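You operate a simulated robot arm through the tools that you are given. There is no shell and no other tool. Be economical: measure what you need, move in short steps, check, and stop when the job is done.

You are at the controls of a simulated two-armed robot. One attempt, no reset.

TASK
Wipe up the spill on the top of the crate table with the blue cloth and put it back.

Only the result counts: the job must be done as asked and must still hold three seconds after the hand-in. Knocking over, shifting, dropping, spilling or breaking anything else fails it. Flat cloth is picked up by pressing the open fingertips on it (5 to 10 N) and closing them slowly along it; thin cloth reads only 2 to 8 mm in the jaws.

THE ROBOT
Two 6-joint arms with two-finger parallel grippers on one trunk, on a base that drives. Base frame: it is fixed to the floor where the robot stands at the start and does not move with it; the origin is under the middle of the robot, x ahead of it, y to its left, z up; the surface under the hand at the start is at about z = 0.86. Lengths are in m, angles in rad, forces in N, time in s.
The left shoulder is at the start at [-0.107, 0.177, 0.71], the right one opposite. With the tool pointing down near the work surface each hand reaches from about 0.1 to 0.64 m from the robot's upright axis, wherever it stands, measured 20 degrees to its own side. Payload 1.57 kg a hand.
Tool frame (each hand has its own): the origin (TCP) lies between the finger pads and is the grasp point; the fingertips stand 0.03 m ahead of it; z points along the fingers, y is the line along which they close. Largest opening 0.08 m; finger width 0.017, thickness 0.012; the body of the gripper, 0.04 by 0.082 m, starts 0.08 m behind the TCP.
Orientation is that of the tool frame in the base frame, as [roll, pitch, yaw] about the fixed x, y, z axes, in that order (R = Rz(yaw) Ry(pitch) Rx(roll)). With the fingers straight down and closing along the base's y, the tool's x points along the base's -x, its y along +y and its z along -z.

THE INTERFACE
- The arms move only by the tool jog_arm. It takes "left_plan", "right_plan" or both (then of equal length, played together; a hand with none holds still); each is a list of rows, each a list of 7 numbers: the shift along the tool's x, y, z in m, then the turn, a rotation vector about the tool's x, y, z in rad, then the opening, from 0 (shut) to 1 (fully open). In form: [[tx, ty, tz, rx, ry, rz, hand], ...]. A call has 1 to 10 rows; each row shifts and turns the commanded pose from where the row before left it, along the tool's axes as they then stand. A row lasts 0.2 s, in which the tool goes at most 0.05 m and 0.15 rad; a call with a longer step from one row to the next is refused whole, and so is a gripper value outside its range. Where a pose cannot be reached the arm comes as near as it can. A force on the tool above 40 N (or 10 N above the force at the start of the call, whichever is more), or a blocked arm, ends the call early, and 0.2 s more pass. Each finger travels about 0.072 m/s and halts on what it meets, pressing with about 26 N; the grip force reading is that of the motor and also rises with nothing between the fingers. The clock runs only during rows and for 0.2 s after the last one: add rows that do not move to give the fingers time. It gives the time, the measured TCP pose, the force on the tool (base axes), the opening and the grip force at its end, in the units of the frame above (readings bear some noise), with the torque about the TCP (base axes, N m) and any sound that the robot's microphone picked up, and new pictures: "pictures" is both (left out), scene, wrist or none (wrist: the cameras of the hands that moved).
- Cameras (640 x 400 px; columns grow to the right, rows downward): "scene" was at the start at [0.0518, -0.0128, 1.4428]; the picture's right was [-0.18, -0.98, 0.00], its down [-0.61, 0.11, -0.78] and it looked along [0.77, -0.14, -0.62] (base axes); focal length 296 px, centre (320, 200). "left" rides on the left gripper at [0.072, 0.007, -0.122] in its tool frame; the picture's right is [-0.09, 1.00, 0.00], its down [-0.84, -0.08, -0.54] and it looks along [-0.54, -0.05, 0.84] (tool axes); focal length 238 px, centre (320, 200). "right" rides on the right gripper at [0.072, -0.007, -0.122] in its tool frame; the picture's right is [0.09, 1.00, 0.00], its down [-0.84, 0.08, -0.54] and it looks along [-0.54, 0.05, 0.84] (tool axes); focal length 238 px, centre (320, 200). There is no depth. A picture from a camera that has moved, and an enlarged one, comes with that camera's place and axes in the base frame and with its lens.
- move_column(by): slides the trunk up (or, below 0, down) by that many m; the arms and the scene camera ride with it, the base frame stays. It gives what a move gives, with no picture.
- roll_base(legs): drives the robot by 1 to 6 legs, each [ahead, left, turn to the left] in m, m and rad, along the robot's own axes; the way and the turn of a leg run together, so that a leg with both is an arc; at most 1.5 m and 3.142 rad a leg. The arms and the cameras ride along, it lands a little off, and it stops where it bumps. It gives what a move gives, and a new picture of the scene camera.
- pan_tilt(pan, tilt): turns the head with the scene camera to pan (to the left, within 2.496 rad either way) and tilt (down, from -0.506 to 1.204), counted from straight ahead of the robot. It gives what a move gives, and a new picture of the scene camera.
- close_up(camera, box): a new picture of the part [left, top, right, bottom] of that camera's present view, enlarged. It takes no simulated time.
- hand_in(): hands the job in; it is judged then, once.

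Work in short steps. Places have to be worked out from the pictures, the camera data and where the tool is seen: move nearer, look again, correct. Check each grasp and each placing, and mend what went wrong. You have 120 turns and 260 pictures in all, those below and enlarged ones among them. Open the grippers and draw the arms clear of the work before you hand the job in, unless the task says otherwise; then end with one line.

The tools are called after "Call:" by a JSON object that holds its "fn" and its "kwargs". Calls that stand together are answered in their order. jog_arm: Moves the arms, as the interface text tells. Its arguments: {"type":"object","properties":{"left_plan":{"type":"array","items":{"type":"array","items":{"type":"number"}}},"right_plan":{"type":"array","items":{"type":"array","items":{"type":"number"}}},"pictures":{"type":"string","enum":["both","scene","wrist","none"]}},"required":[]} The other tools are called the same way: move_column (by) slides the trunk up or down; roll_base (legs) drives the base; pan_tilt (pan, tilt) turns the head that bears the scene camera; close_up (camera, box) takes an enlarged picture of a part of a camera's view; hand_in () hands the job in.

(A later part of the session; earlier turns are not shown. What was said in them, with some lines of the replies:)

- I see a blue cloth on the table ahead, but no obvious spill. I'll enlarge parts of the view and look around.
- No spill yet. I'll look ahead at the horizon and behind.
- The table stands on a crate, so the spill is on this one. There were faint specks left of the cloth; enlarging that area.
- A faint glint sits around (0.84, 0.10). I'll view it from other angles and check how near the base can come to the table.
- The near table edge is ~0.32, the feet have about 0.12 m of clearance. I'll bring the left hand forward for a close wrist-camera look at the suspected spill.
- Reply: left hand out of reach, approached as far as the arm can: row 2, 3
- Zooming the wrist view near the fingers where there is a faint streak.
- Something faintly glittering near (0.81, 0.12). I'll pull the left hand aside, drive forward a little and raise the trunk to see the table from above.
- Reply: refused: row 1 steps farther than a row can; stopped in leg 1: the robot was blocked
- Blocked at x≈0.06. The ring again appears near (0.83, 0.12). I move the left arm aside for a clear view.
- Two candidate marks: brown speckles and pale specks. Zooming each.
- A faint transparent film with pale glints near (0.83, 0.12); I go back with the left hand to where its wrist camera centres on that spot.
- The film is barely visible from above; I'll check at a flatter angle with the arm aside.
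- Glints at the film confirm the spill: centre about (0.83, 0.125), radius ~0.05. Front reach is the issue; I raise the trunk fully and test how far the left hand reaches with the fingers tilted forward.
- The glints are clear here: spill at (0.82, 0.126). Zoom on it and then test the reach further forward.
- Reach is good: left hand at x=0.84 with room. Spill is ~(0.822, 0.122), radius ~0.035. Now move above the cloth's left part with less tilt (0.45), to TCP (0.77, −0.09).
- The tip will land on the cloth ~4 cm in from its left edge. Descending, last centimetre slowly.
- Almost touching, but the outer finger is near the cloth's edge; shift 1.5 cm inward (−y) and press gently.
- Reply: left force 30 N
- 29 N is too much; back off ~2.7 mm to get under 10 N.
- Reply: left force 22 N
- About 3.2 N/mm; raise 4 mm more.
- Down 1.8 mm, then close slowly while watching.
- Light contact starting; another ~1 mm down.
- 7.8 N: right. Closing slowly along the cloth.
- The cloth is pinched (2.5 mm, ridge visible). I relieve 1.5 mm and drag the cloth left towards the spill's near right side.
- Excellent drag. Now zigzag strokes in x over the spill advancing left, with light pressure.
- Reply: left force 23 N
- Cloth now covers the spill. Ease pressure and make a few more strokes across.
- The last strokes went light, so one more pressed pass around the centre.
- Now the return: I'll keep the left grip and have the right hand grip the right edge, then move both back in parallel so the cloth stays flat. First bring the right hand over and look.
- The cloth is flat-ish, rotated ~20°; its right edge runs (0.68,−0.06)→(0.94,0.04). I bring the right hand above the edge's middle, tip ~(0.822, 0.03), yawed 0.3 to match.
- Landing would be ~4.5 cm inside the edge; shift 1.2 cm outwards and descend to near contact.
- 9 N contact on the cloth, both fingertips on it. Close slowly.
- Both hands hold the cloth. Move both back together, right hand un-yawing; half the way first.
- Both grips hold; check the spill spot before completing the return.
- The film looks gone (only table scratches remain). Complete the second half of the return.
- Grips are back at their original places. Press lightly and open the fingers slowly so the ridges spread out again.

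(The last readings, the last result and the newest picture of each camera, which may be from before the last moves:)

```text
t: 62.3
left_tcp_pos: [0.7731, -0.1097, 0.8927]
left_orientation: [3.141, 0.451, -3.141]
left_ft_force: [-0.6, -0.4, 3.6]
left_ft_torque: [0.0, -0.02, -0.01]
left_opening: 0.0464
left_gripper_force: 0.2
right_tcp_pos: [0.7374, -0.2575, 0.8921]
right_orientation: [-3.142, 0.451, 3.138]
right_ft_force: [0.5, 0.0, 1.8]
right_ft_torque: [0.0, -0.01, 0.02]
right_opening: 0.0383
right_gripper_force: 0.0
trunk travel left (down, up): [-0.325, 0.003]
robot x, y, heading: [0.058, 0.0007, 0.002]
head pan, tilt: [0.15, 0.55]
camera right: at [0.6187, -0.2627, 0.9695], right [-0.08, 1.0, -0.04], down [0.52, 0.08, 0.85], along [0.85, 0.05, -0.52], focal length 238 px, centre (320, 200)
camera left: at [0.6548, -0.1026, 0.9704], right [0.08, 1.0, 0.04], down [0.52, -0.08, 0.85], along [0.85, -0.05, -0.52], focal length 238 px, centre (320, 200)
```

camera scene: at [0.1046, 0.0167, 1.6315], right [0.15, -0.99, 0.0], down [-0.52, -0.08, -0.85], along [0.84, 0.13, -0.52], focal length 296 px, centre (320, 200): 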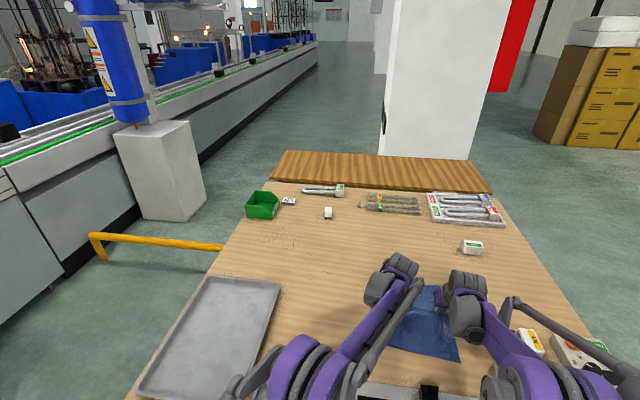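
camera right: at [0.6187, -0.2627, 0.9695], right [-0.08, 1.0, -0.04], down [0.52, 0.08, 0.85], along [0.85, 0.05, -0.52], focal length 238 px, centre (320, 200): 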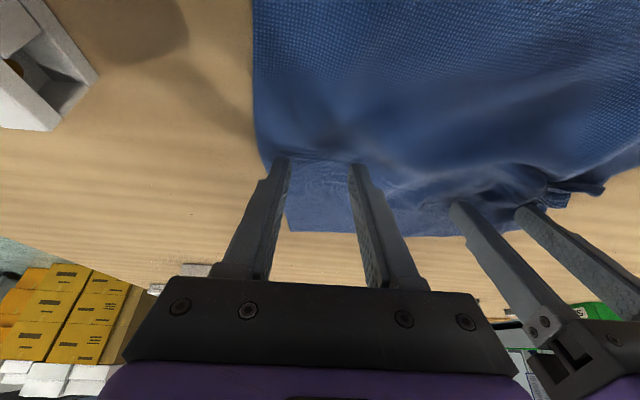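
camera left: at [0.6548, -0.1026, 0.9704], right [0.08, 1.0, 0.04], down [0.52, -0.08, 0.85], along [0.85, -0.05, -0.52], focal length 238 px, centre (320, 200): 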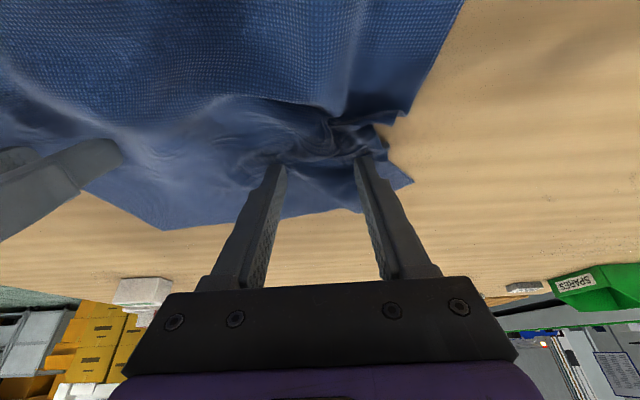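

Released. Lift both hands straight up and look at the cloth and spill spot.

Call:
{"fn": "jog_arm", "kwargs": {"left_plan": [[-0.0087, 0, -0.018, 0, 0, 0, 0.6], [-0.0174, 0, -0.036, 0, 0, 0, 0.6], [-0.0174, 0, -0.036, 0, 0, 0, 0.6], [-0.0174, 0, -0.036, 0, 0, 0, 0.6], [0, 0, -0.049, 0, 0, 0, 0.6], [0, 0.03, -0.035, 0, 0, 0, 0.6], [0, 0.04, -0.02, 0, 0, 0, 0.6], [0, 0.045, 0, 0, 0, 0, 0.6], [0, 0.045, 0, 0, 0, 0, 0.6], [0, 0, 0, 0, 0, 0, 0.6]], "right_plan": [[-0.0087, 0, -0.018, 0, 0, 0, 0.5], [-0.0174, 0, -0.036, 0, 0, 0, 0.5], [-0.0174, 0, -0.036, 0, 0, 0, 0.5], [-0.0174, 0, -0.036, 0, 0, 0, 0.5], [0, 0, -0.049, 0, 0, 0, 0.5], [0, -0.03, -0.035, 0, 0, 0, 0.5], [0, -0.04, -0.02, 0, 0, 0, 0.5], [0, -0.04, 0, 0, 0, 0, 0.5], [0, 0, 0, 0, 0, 0, 0.5], [0, 0, 0, 0, 0, 0, 0.5]], "pictures": "both"}}

Call:
{"fn": "pan_tilt", "kwargs": {"pan": 0.0, "tilt": 0.75}}

```text
t: 64.5
left_tcp_pos: [0.7285, 0.0491, 1.1254]
left_orientation: [-3.14, 0.451, 3.141]
left_ft_force: [0.4, -0.1, -1.1]
left_ft_torque: [0.03, 0.03, -0.01]
left_opening: 0.048
left_gripper_force: 0.1
right_tcp_pos: [0.691, -0.3692, 1.1236]
right_orientation: [-3.141, 0.451, 3.138]
right_ft_force: [-0.4, -0.9, -0.3]
right_ft_torque: [-0.02, 0.02, 0.01]
right_opening: 0.0398
right_gripper_force: 0.0
trunk travel left (down, up): [-0.325, 0.003]
robot x, y, heading: [0.0614, 0.0006, 0.0]
head pan, tilt: [0.15, 0.55]
camera scene: at [0.1046, 0.0145, 1.6316], right [0.15, -0.99, 0.0], down [-0.52, -0.08, -0.85], along [0.84, 0.13, -0.52], focal length 296 px, centre (320, 200)
camera right: at [0.5734, -0.3751, 1.2007], right [-0.08, 1.0, -0.04], down [0.52, 0.08, 0.85], along [0.85, 0.05, -0.52], focal length 238 px, centre (320, 200)
camera left: at [0.6105, 0.0562, 1.2046], right [0.08, 1.0, 0.04], down [0.52, -0.08, 0.85], along [0.85, -0.05, -0.52], focal length 238 px, centre (320, 200)
```

scene: 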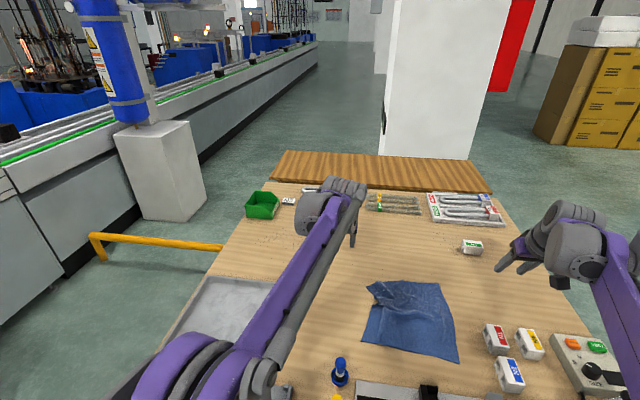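
right: 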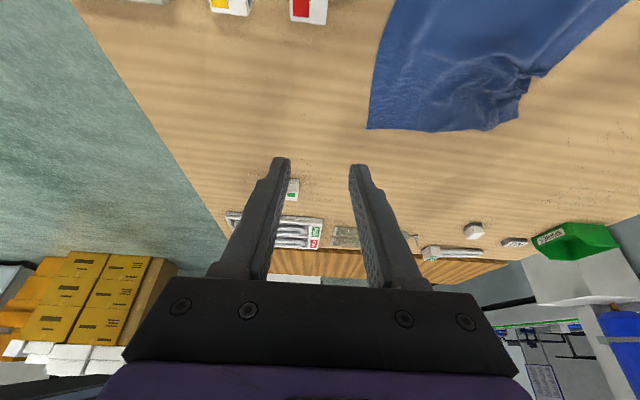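
left: 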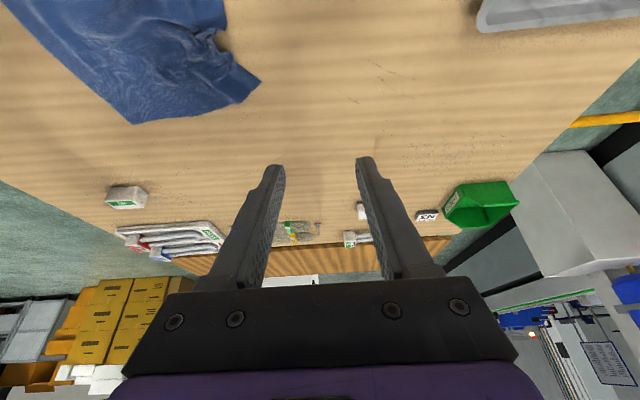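

```text
t: 65.2
left_tcp_pos: [0.7265, 0.0507, 1.1255]
left_orientation: [-3.141, 0.45, 3.141]
left_ft_force: [-0.1, 0.4, -0.4]
left_ft_torque: [-0.04, 0.01, 0.0]
left_opening: 0.0481
left_gripper_force: 0.0
right_tcp_pos: [0.6925, -0.3677, 1.124]
right_orientation: [-3.139, 0.451, 3.138]
right_ft_force: [0.8, 0.8, 0.2]
right_ft_torque: [-0.01, 0.02, 0.0]
right_opening: 0.04
right_gripper_force: 0.0
trunk travel left (down, up): [-0.325, 0.003]
robot x, y, heading: [0.0604, -0.0026, 0.001]
head pan, tilt: [0.0, 0.75]
camera scene: at [0.0985, 0.0027, 1.6142], right [0.0, -1.0, 0.0], down [-0.68, 0.0, -0.73], along [0.73, 0.0, -0.68], focal length 296 px, centre (320, 200)
```

scene: 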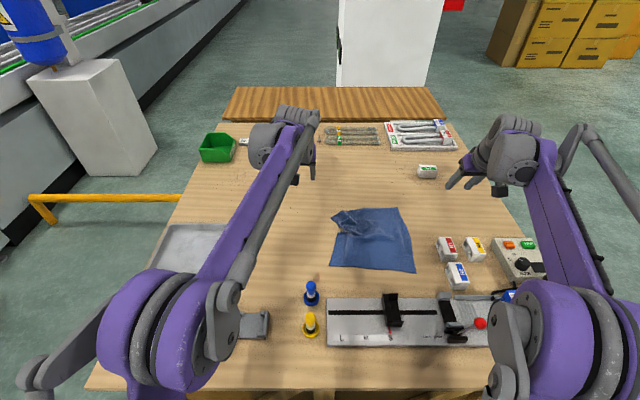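

Cloth is back within ~2–3 cm of its original outline. Move the left arm back to inspect the spill spot.

Call:
{"fn": "jog_arm", "kwargs": {"left_plan": [[0.01, 0.03, -0.03, 0, 0, 0, 0.6], [0.01, 0.03, -0.03, 0, 0, 0, 0.6], [0.02, 0.04, -0.01, 0, 0, 0, 0.6], [0.02, 0.04, -0.01, 0, 0, 0, 0.6], [0.02, 0.04, -0.01, 0, 0, 0, 0.6], [0.02, 0.04, -0.01, 0, 0, 0, 0.6], [0.03, 0.03, -0.01, 0, 0, 0, 0.6], [0.03, 0.03, -0.01, 0, 0, 0, 0.6], [0, 0, 0, 0, 0, 0, 0.6]], "pictures": "scene"}}

Call:
{"fn": "close_up", "kwargs": {"camera": "scene", "box": [200, 140, 360, 240]}}

Call:
{"fn": "close_up", "kwargs": {"camera": "scene", "box": [300, 190, 440, 280]}}

```text
t: 67.2
left_tcp_pos: [0.532, 0.3294, 1.1638]
left_orientation: [-3.141, 0.45, 3.138]
left_ft_force: [-0.7, 0.5, 0.1]
left_ft_torque: [0.02, 0.02, 0.04]
left_opening: 0.048
left_gripper_force: 0.1
right_tcp_pos: [0.6917, -0.3692, 1.1236]
right_orientation: [-3.141, 0.451, 3.139]
right_ft_force: [0.6, 0.5, -0.3]
right_ft_torque: [-0.02, -0.01, 0.02]
right_opening: 0.0403
right_gripper_force: 0.1
trunk travel left (down, up): [-0.325, 0.003]
robot x, y, heading: [0.0602, 0.0023, -0.005]
head pan, tilt: [0.0, 0.75]
camera scene: at [0.0993, 0.0021, 1.6142], right [0.0, -1.0, 0.0], down [-0.68, 0.0, -0.73], along [0.73, 0.0, -0.68], focal length 296 px, centre (320, 200)
```

scene: 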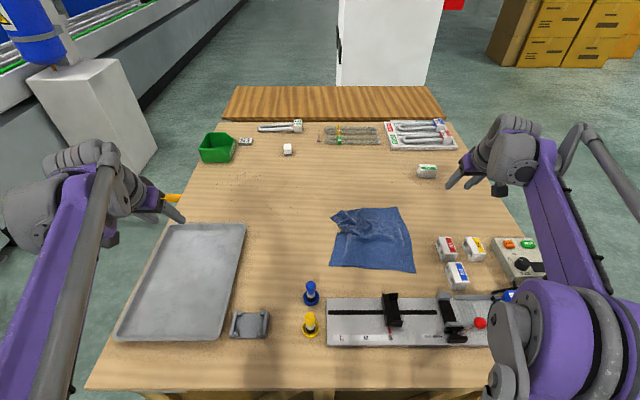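

```text
4.00 times, centred on (280, 190) of scene
camera zoom: at [0.0993, 0.0021, 1.6142], right [0.0, -1.0, 0.0], down [-0.68, 0.0, -0.73], along [0.73, 0.0, -0.68], focal length 1183 px, centre (480, 240)
```

zoom: 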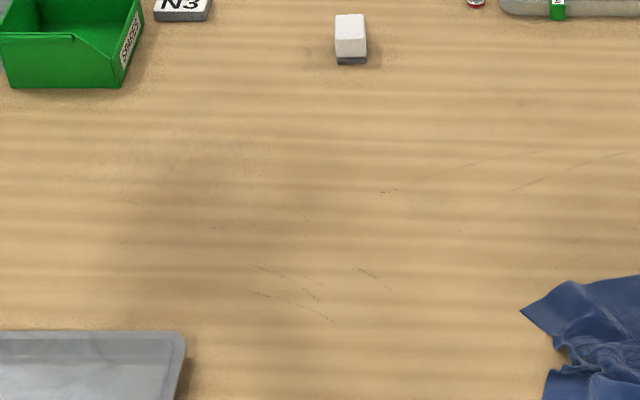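

```text
4.44 times, centred on (370, 235) of scene
camera zoom: at [0.0993, 0.0021, 1.6142], right [0.0, -1.0, 0.0], down [-0.68, 0.0, -0.73], along [0.73, 0.0, -0.68], focal length 1314 px, centre (98, 44)
```

zoom: 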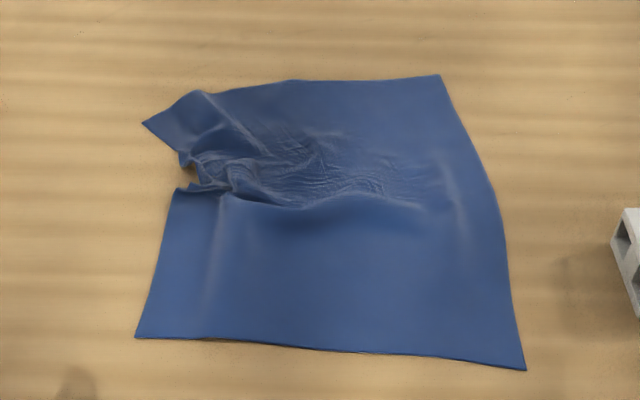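

The spill looks gone from here. I verify with the same oblique left wrist view that showed it clearly before.

Call:
{"fn": "jog_arm", "kwargs": {"left_plan": [[0, -0.041, 0, 0, -0.15, 0, 0.6], [0, -0.041, 0, 0, -0.15, 0, 0.6], [0, -0.041, 0.02, 0, 0, 0, 0.6], [0.0075, -0.041, 0.027, 0, 0, 0, 0.6], [0.0225, -0.041, 0.018, 0, 0, 0, 0.6], [0.0225, 0, 0.025, 0, 0, 0, 0.6], [0, 0, 0, 0, 0, 0, 0.6]], "pictures": "wrist"}}

Call:
{"fn": "close_up", "kwargs": {"camera": "left", "box": [240, 80, 400, 180]}}

Call:
{"fn": "close_up", "kwargs": {"camera": "left", "box": [320, 100, 480, 200]}}

```text
refused: row 5 steps farther than a row can; nothing moved
```

```text
4.00 times, centred on (320, 130) of left
camera zoom: at [0.4141, 0.3375, 1.2421], right [0.08, 1.0, 0.04], down [0.52, -0.08, 0.85], along [0.85, -0.05, -0.52], focal length 953 px, centre (320, 480)
```

zoom: 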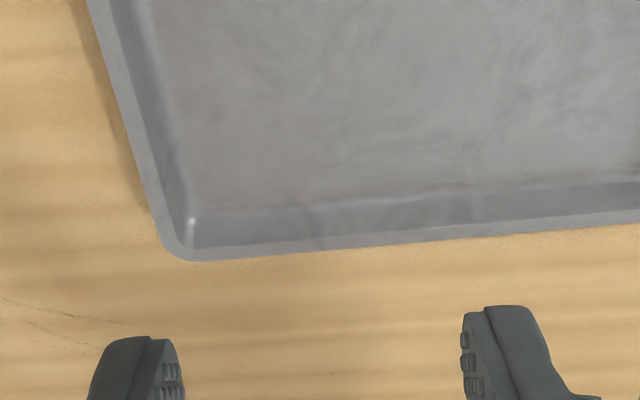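

```text
4.00 times, centred on (400, 150) of left
camera zoom: at [0.4141, 0.3375, 1.2421], right [0.08, 1.0, 0.04], down [0.52, -0.08, 0.85], along [0.85, -0.05, -0.52], focal length 953 px, centre (0, 400)
```

zoom: 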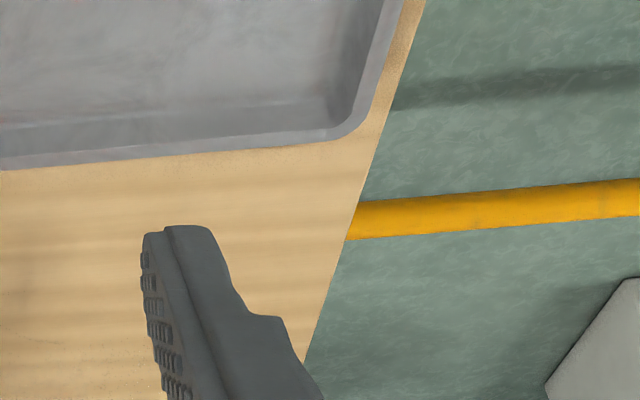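

Fix the oversized step and repeat.

Call:
{"fn": "jog_arm", "kwargs": {"left_plan": [[0, -0.041, 0, 0, -0.15, 0, 0.6], [0, -0.041, 0, 0, -0.15, 0, 0.6], [0, -0.041, 0.02, 0, 0, 0, 0.6], [0.0075, -0.041, 0.025, 0, 0, 0, 0.6], [0.015, -0.041, 0.018, 0, 0, 0, 0.6], [0.025, 0, 0.028, 0, 0, 0, 0.6], [0, 0, 0, 0, 0, 0, 0.6]], "pictures": "wrist"}}

Call:
{"fn": "close_up", "kwargs": {"camera": "left", "box": [240, 80, 400, 180]}}

Call:
{"fn": "close_up", "kwargs": {"camera": "left", "box": [320, 100, 480, 200]}}

```text
t: 68.8
left_tcp_pos: [0.5576, 0.1236, 1.062]
left_orientation: [-3.14, 0.752, -3.141]
left_ft_force: [-1.0, 0.6, 0.1]
left_ft_torque: [-0.01, 0.0, -0.01]
left_opening: 0.0479
left_gripper_force: 0.1
right_tcp_pos: [0.692, -0.369, 1.1235]
right_orientation: [3.14, 0.45, 3.138]
right_ft_force: [0.8, -0.9, 0.2]
right_ft_torque: [0.0, 0.01, -0.02]
right_opening: 0.0401
right_gripper_force: 0.1
trunk travel left (down, up): [-0.325, 0.003]
robot x, y, heading: [0.0613, -0.0024, -0.0]
head pan, tilt: [0.0, 0.75]
camera left: at [0.4224, 0.1311, 1.1023], right [0.07, 1.0, 0.06], down [0.24, -0.08, 0.97], along [0.97, -0.05, -0.25], focal length 238 px, centre (320, 200)
```

left: 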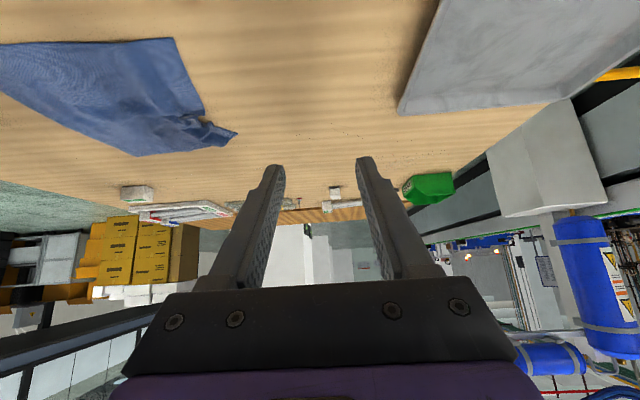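

```text
4.00 times, centred on (320, 130) of left
camera zoom: at [0.4224, 0.1311, 1.1023], right [0.07, 1.0, 0.06], down [0.24, -0.08, 0.97], along [0.97, -0.05, -0.25], focal length 953 px, centre (320, 480)
```

zoom: 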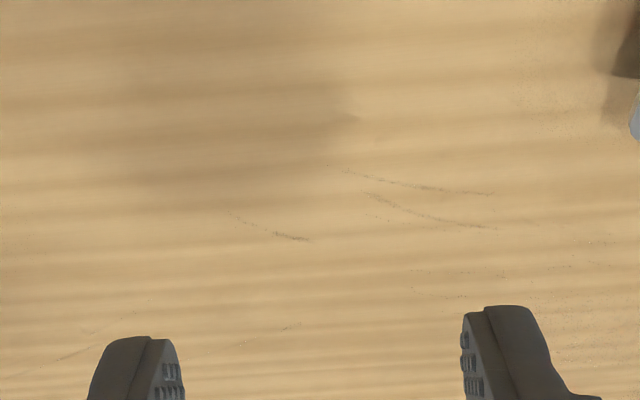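

```text
4.00 times, centred on (400, 150) of left
camera zoom: at [0.4224, 0.1311, 1.1023], right [0.07, 1.0, 0.06], down [0.24, -0.08, 0.97], along [0.97, -0.05, -0.25], focal length 953 px, centre (0, 400)
```

zoom: 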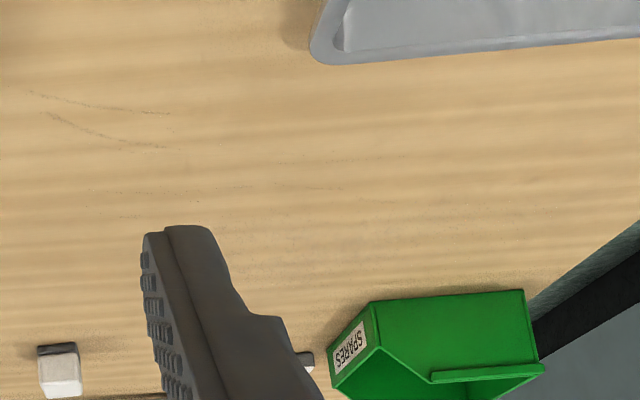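

The spill is wiped away, the cloth lies back at its place, and all other objects look unmoved. I open the grippers and draw the arms clear.

Call:
{"fn": "jog_arm", "kwargs": {"left_plan": [[0, 0.02, -0.045, 0, 0, 0, 1], [0, 0.02, -0.045, 0, 0, 0, 1], [0, 0.03, -0.03, 0, 0, 0, 1], [0, 0.03, -0.03, 0, 0, 0, 1], [0, 0, 0, 0, 0, 0, 1]], "right_plan": [[0, 0, -0.045, 0, 0, 0, 1], [0, 0, -0.045, 0, 0, 0, 1], [0, 0, -0.045, 0, 0, 0, 1], [0, 0, -0.03, 0, 0, 0, 1], [0, 0, 0, 0, 0, 0, 1]], "pictures": "scene"}}

```text
t: 70.0
left_tcp_pos: [0.4574, 0.2257, 1.1737]
left_orientation: [-3.141, 0.748, 3.141]
left_ft_force: [0.1, 0.4, -0.6]
left_ft_torque: [0.02, 0.02, 0.0]
left_opening: 0.0798
left_gripper_force: 0.2
right_tcp_pos: [0.6192, -0.3703, 1.2766]
right_orientation: [3.141, 0.451, 3.139]
right_ft_force: [0.5, -0.6, -0.1]
right_ft_torque: [-0.01, 0.03, 0.01]
right_opening: 0.0801
right_gripper_force: 0.1
trunk travel left (down, up): [-0.325, 0.003]
robot x, y, heading: [0.0582, 0.002, 0.001]
head pan, tilt: [0.0, 0.75]
camera scene: at [0.0997, 0.0023, 1.6142], right [0.0, -1.0, 0.0], down [-0.68, 0.0, -0.73], along [0.73, 0.0, -0.68], focal length 296 px, centre (320, 200)
```

scene: 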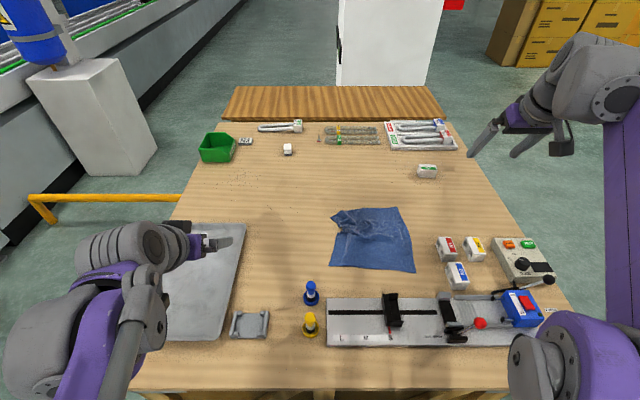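

Everything is in order and the arms are clear; handing in.

Call:
{"fn": "hand_in", "kwargs": {}}

```text
The job is handed in.
```

I wiped up the spill with the blue cloth and put the cloth back within about 2–3 cm of where it was, slightly crumpled along its left edge; nothing else was disturbed.
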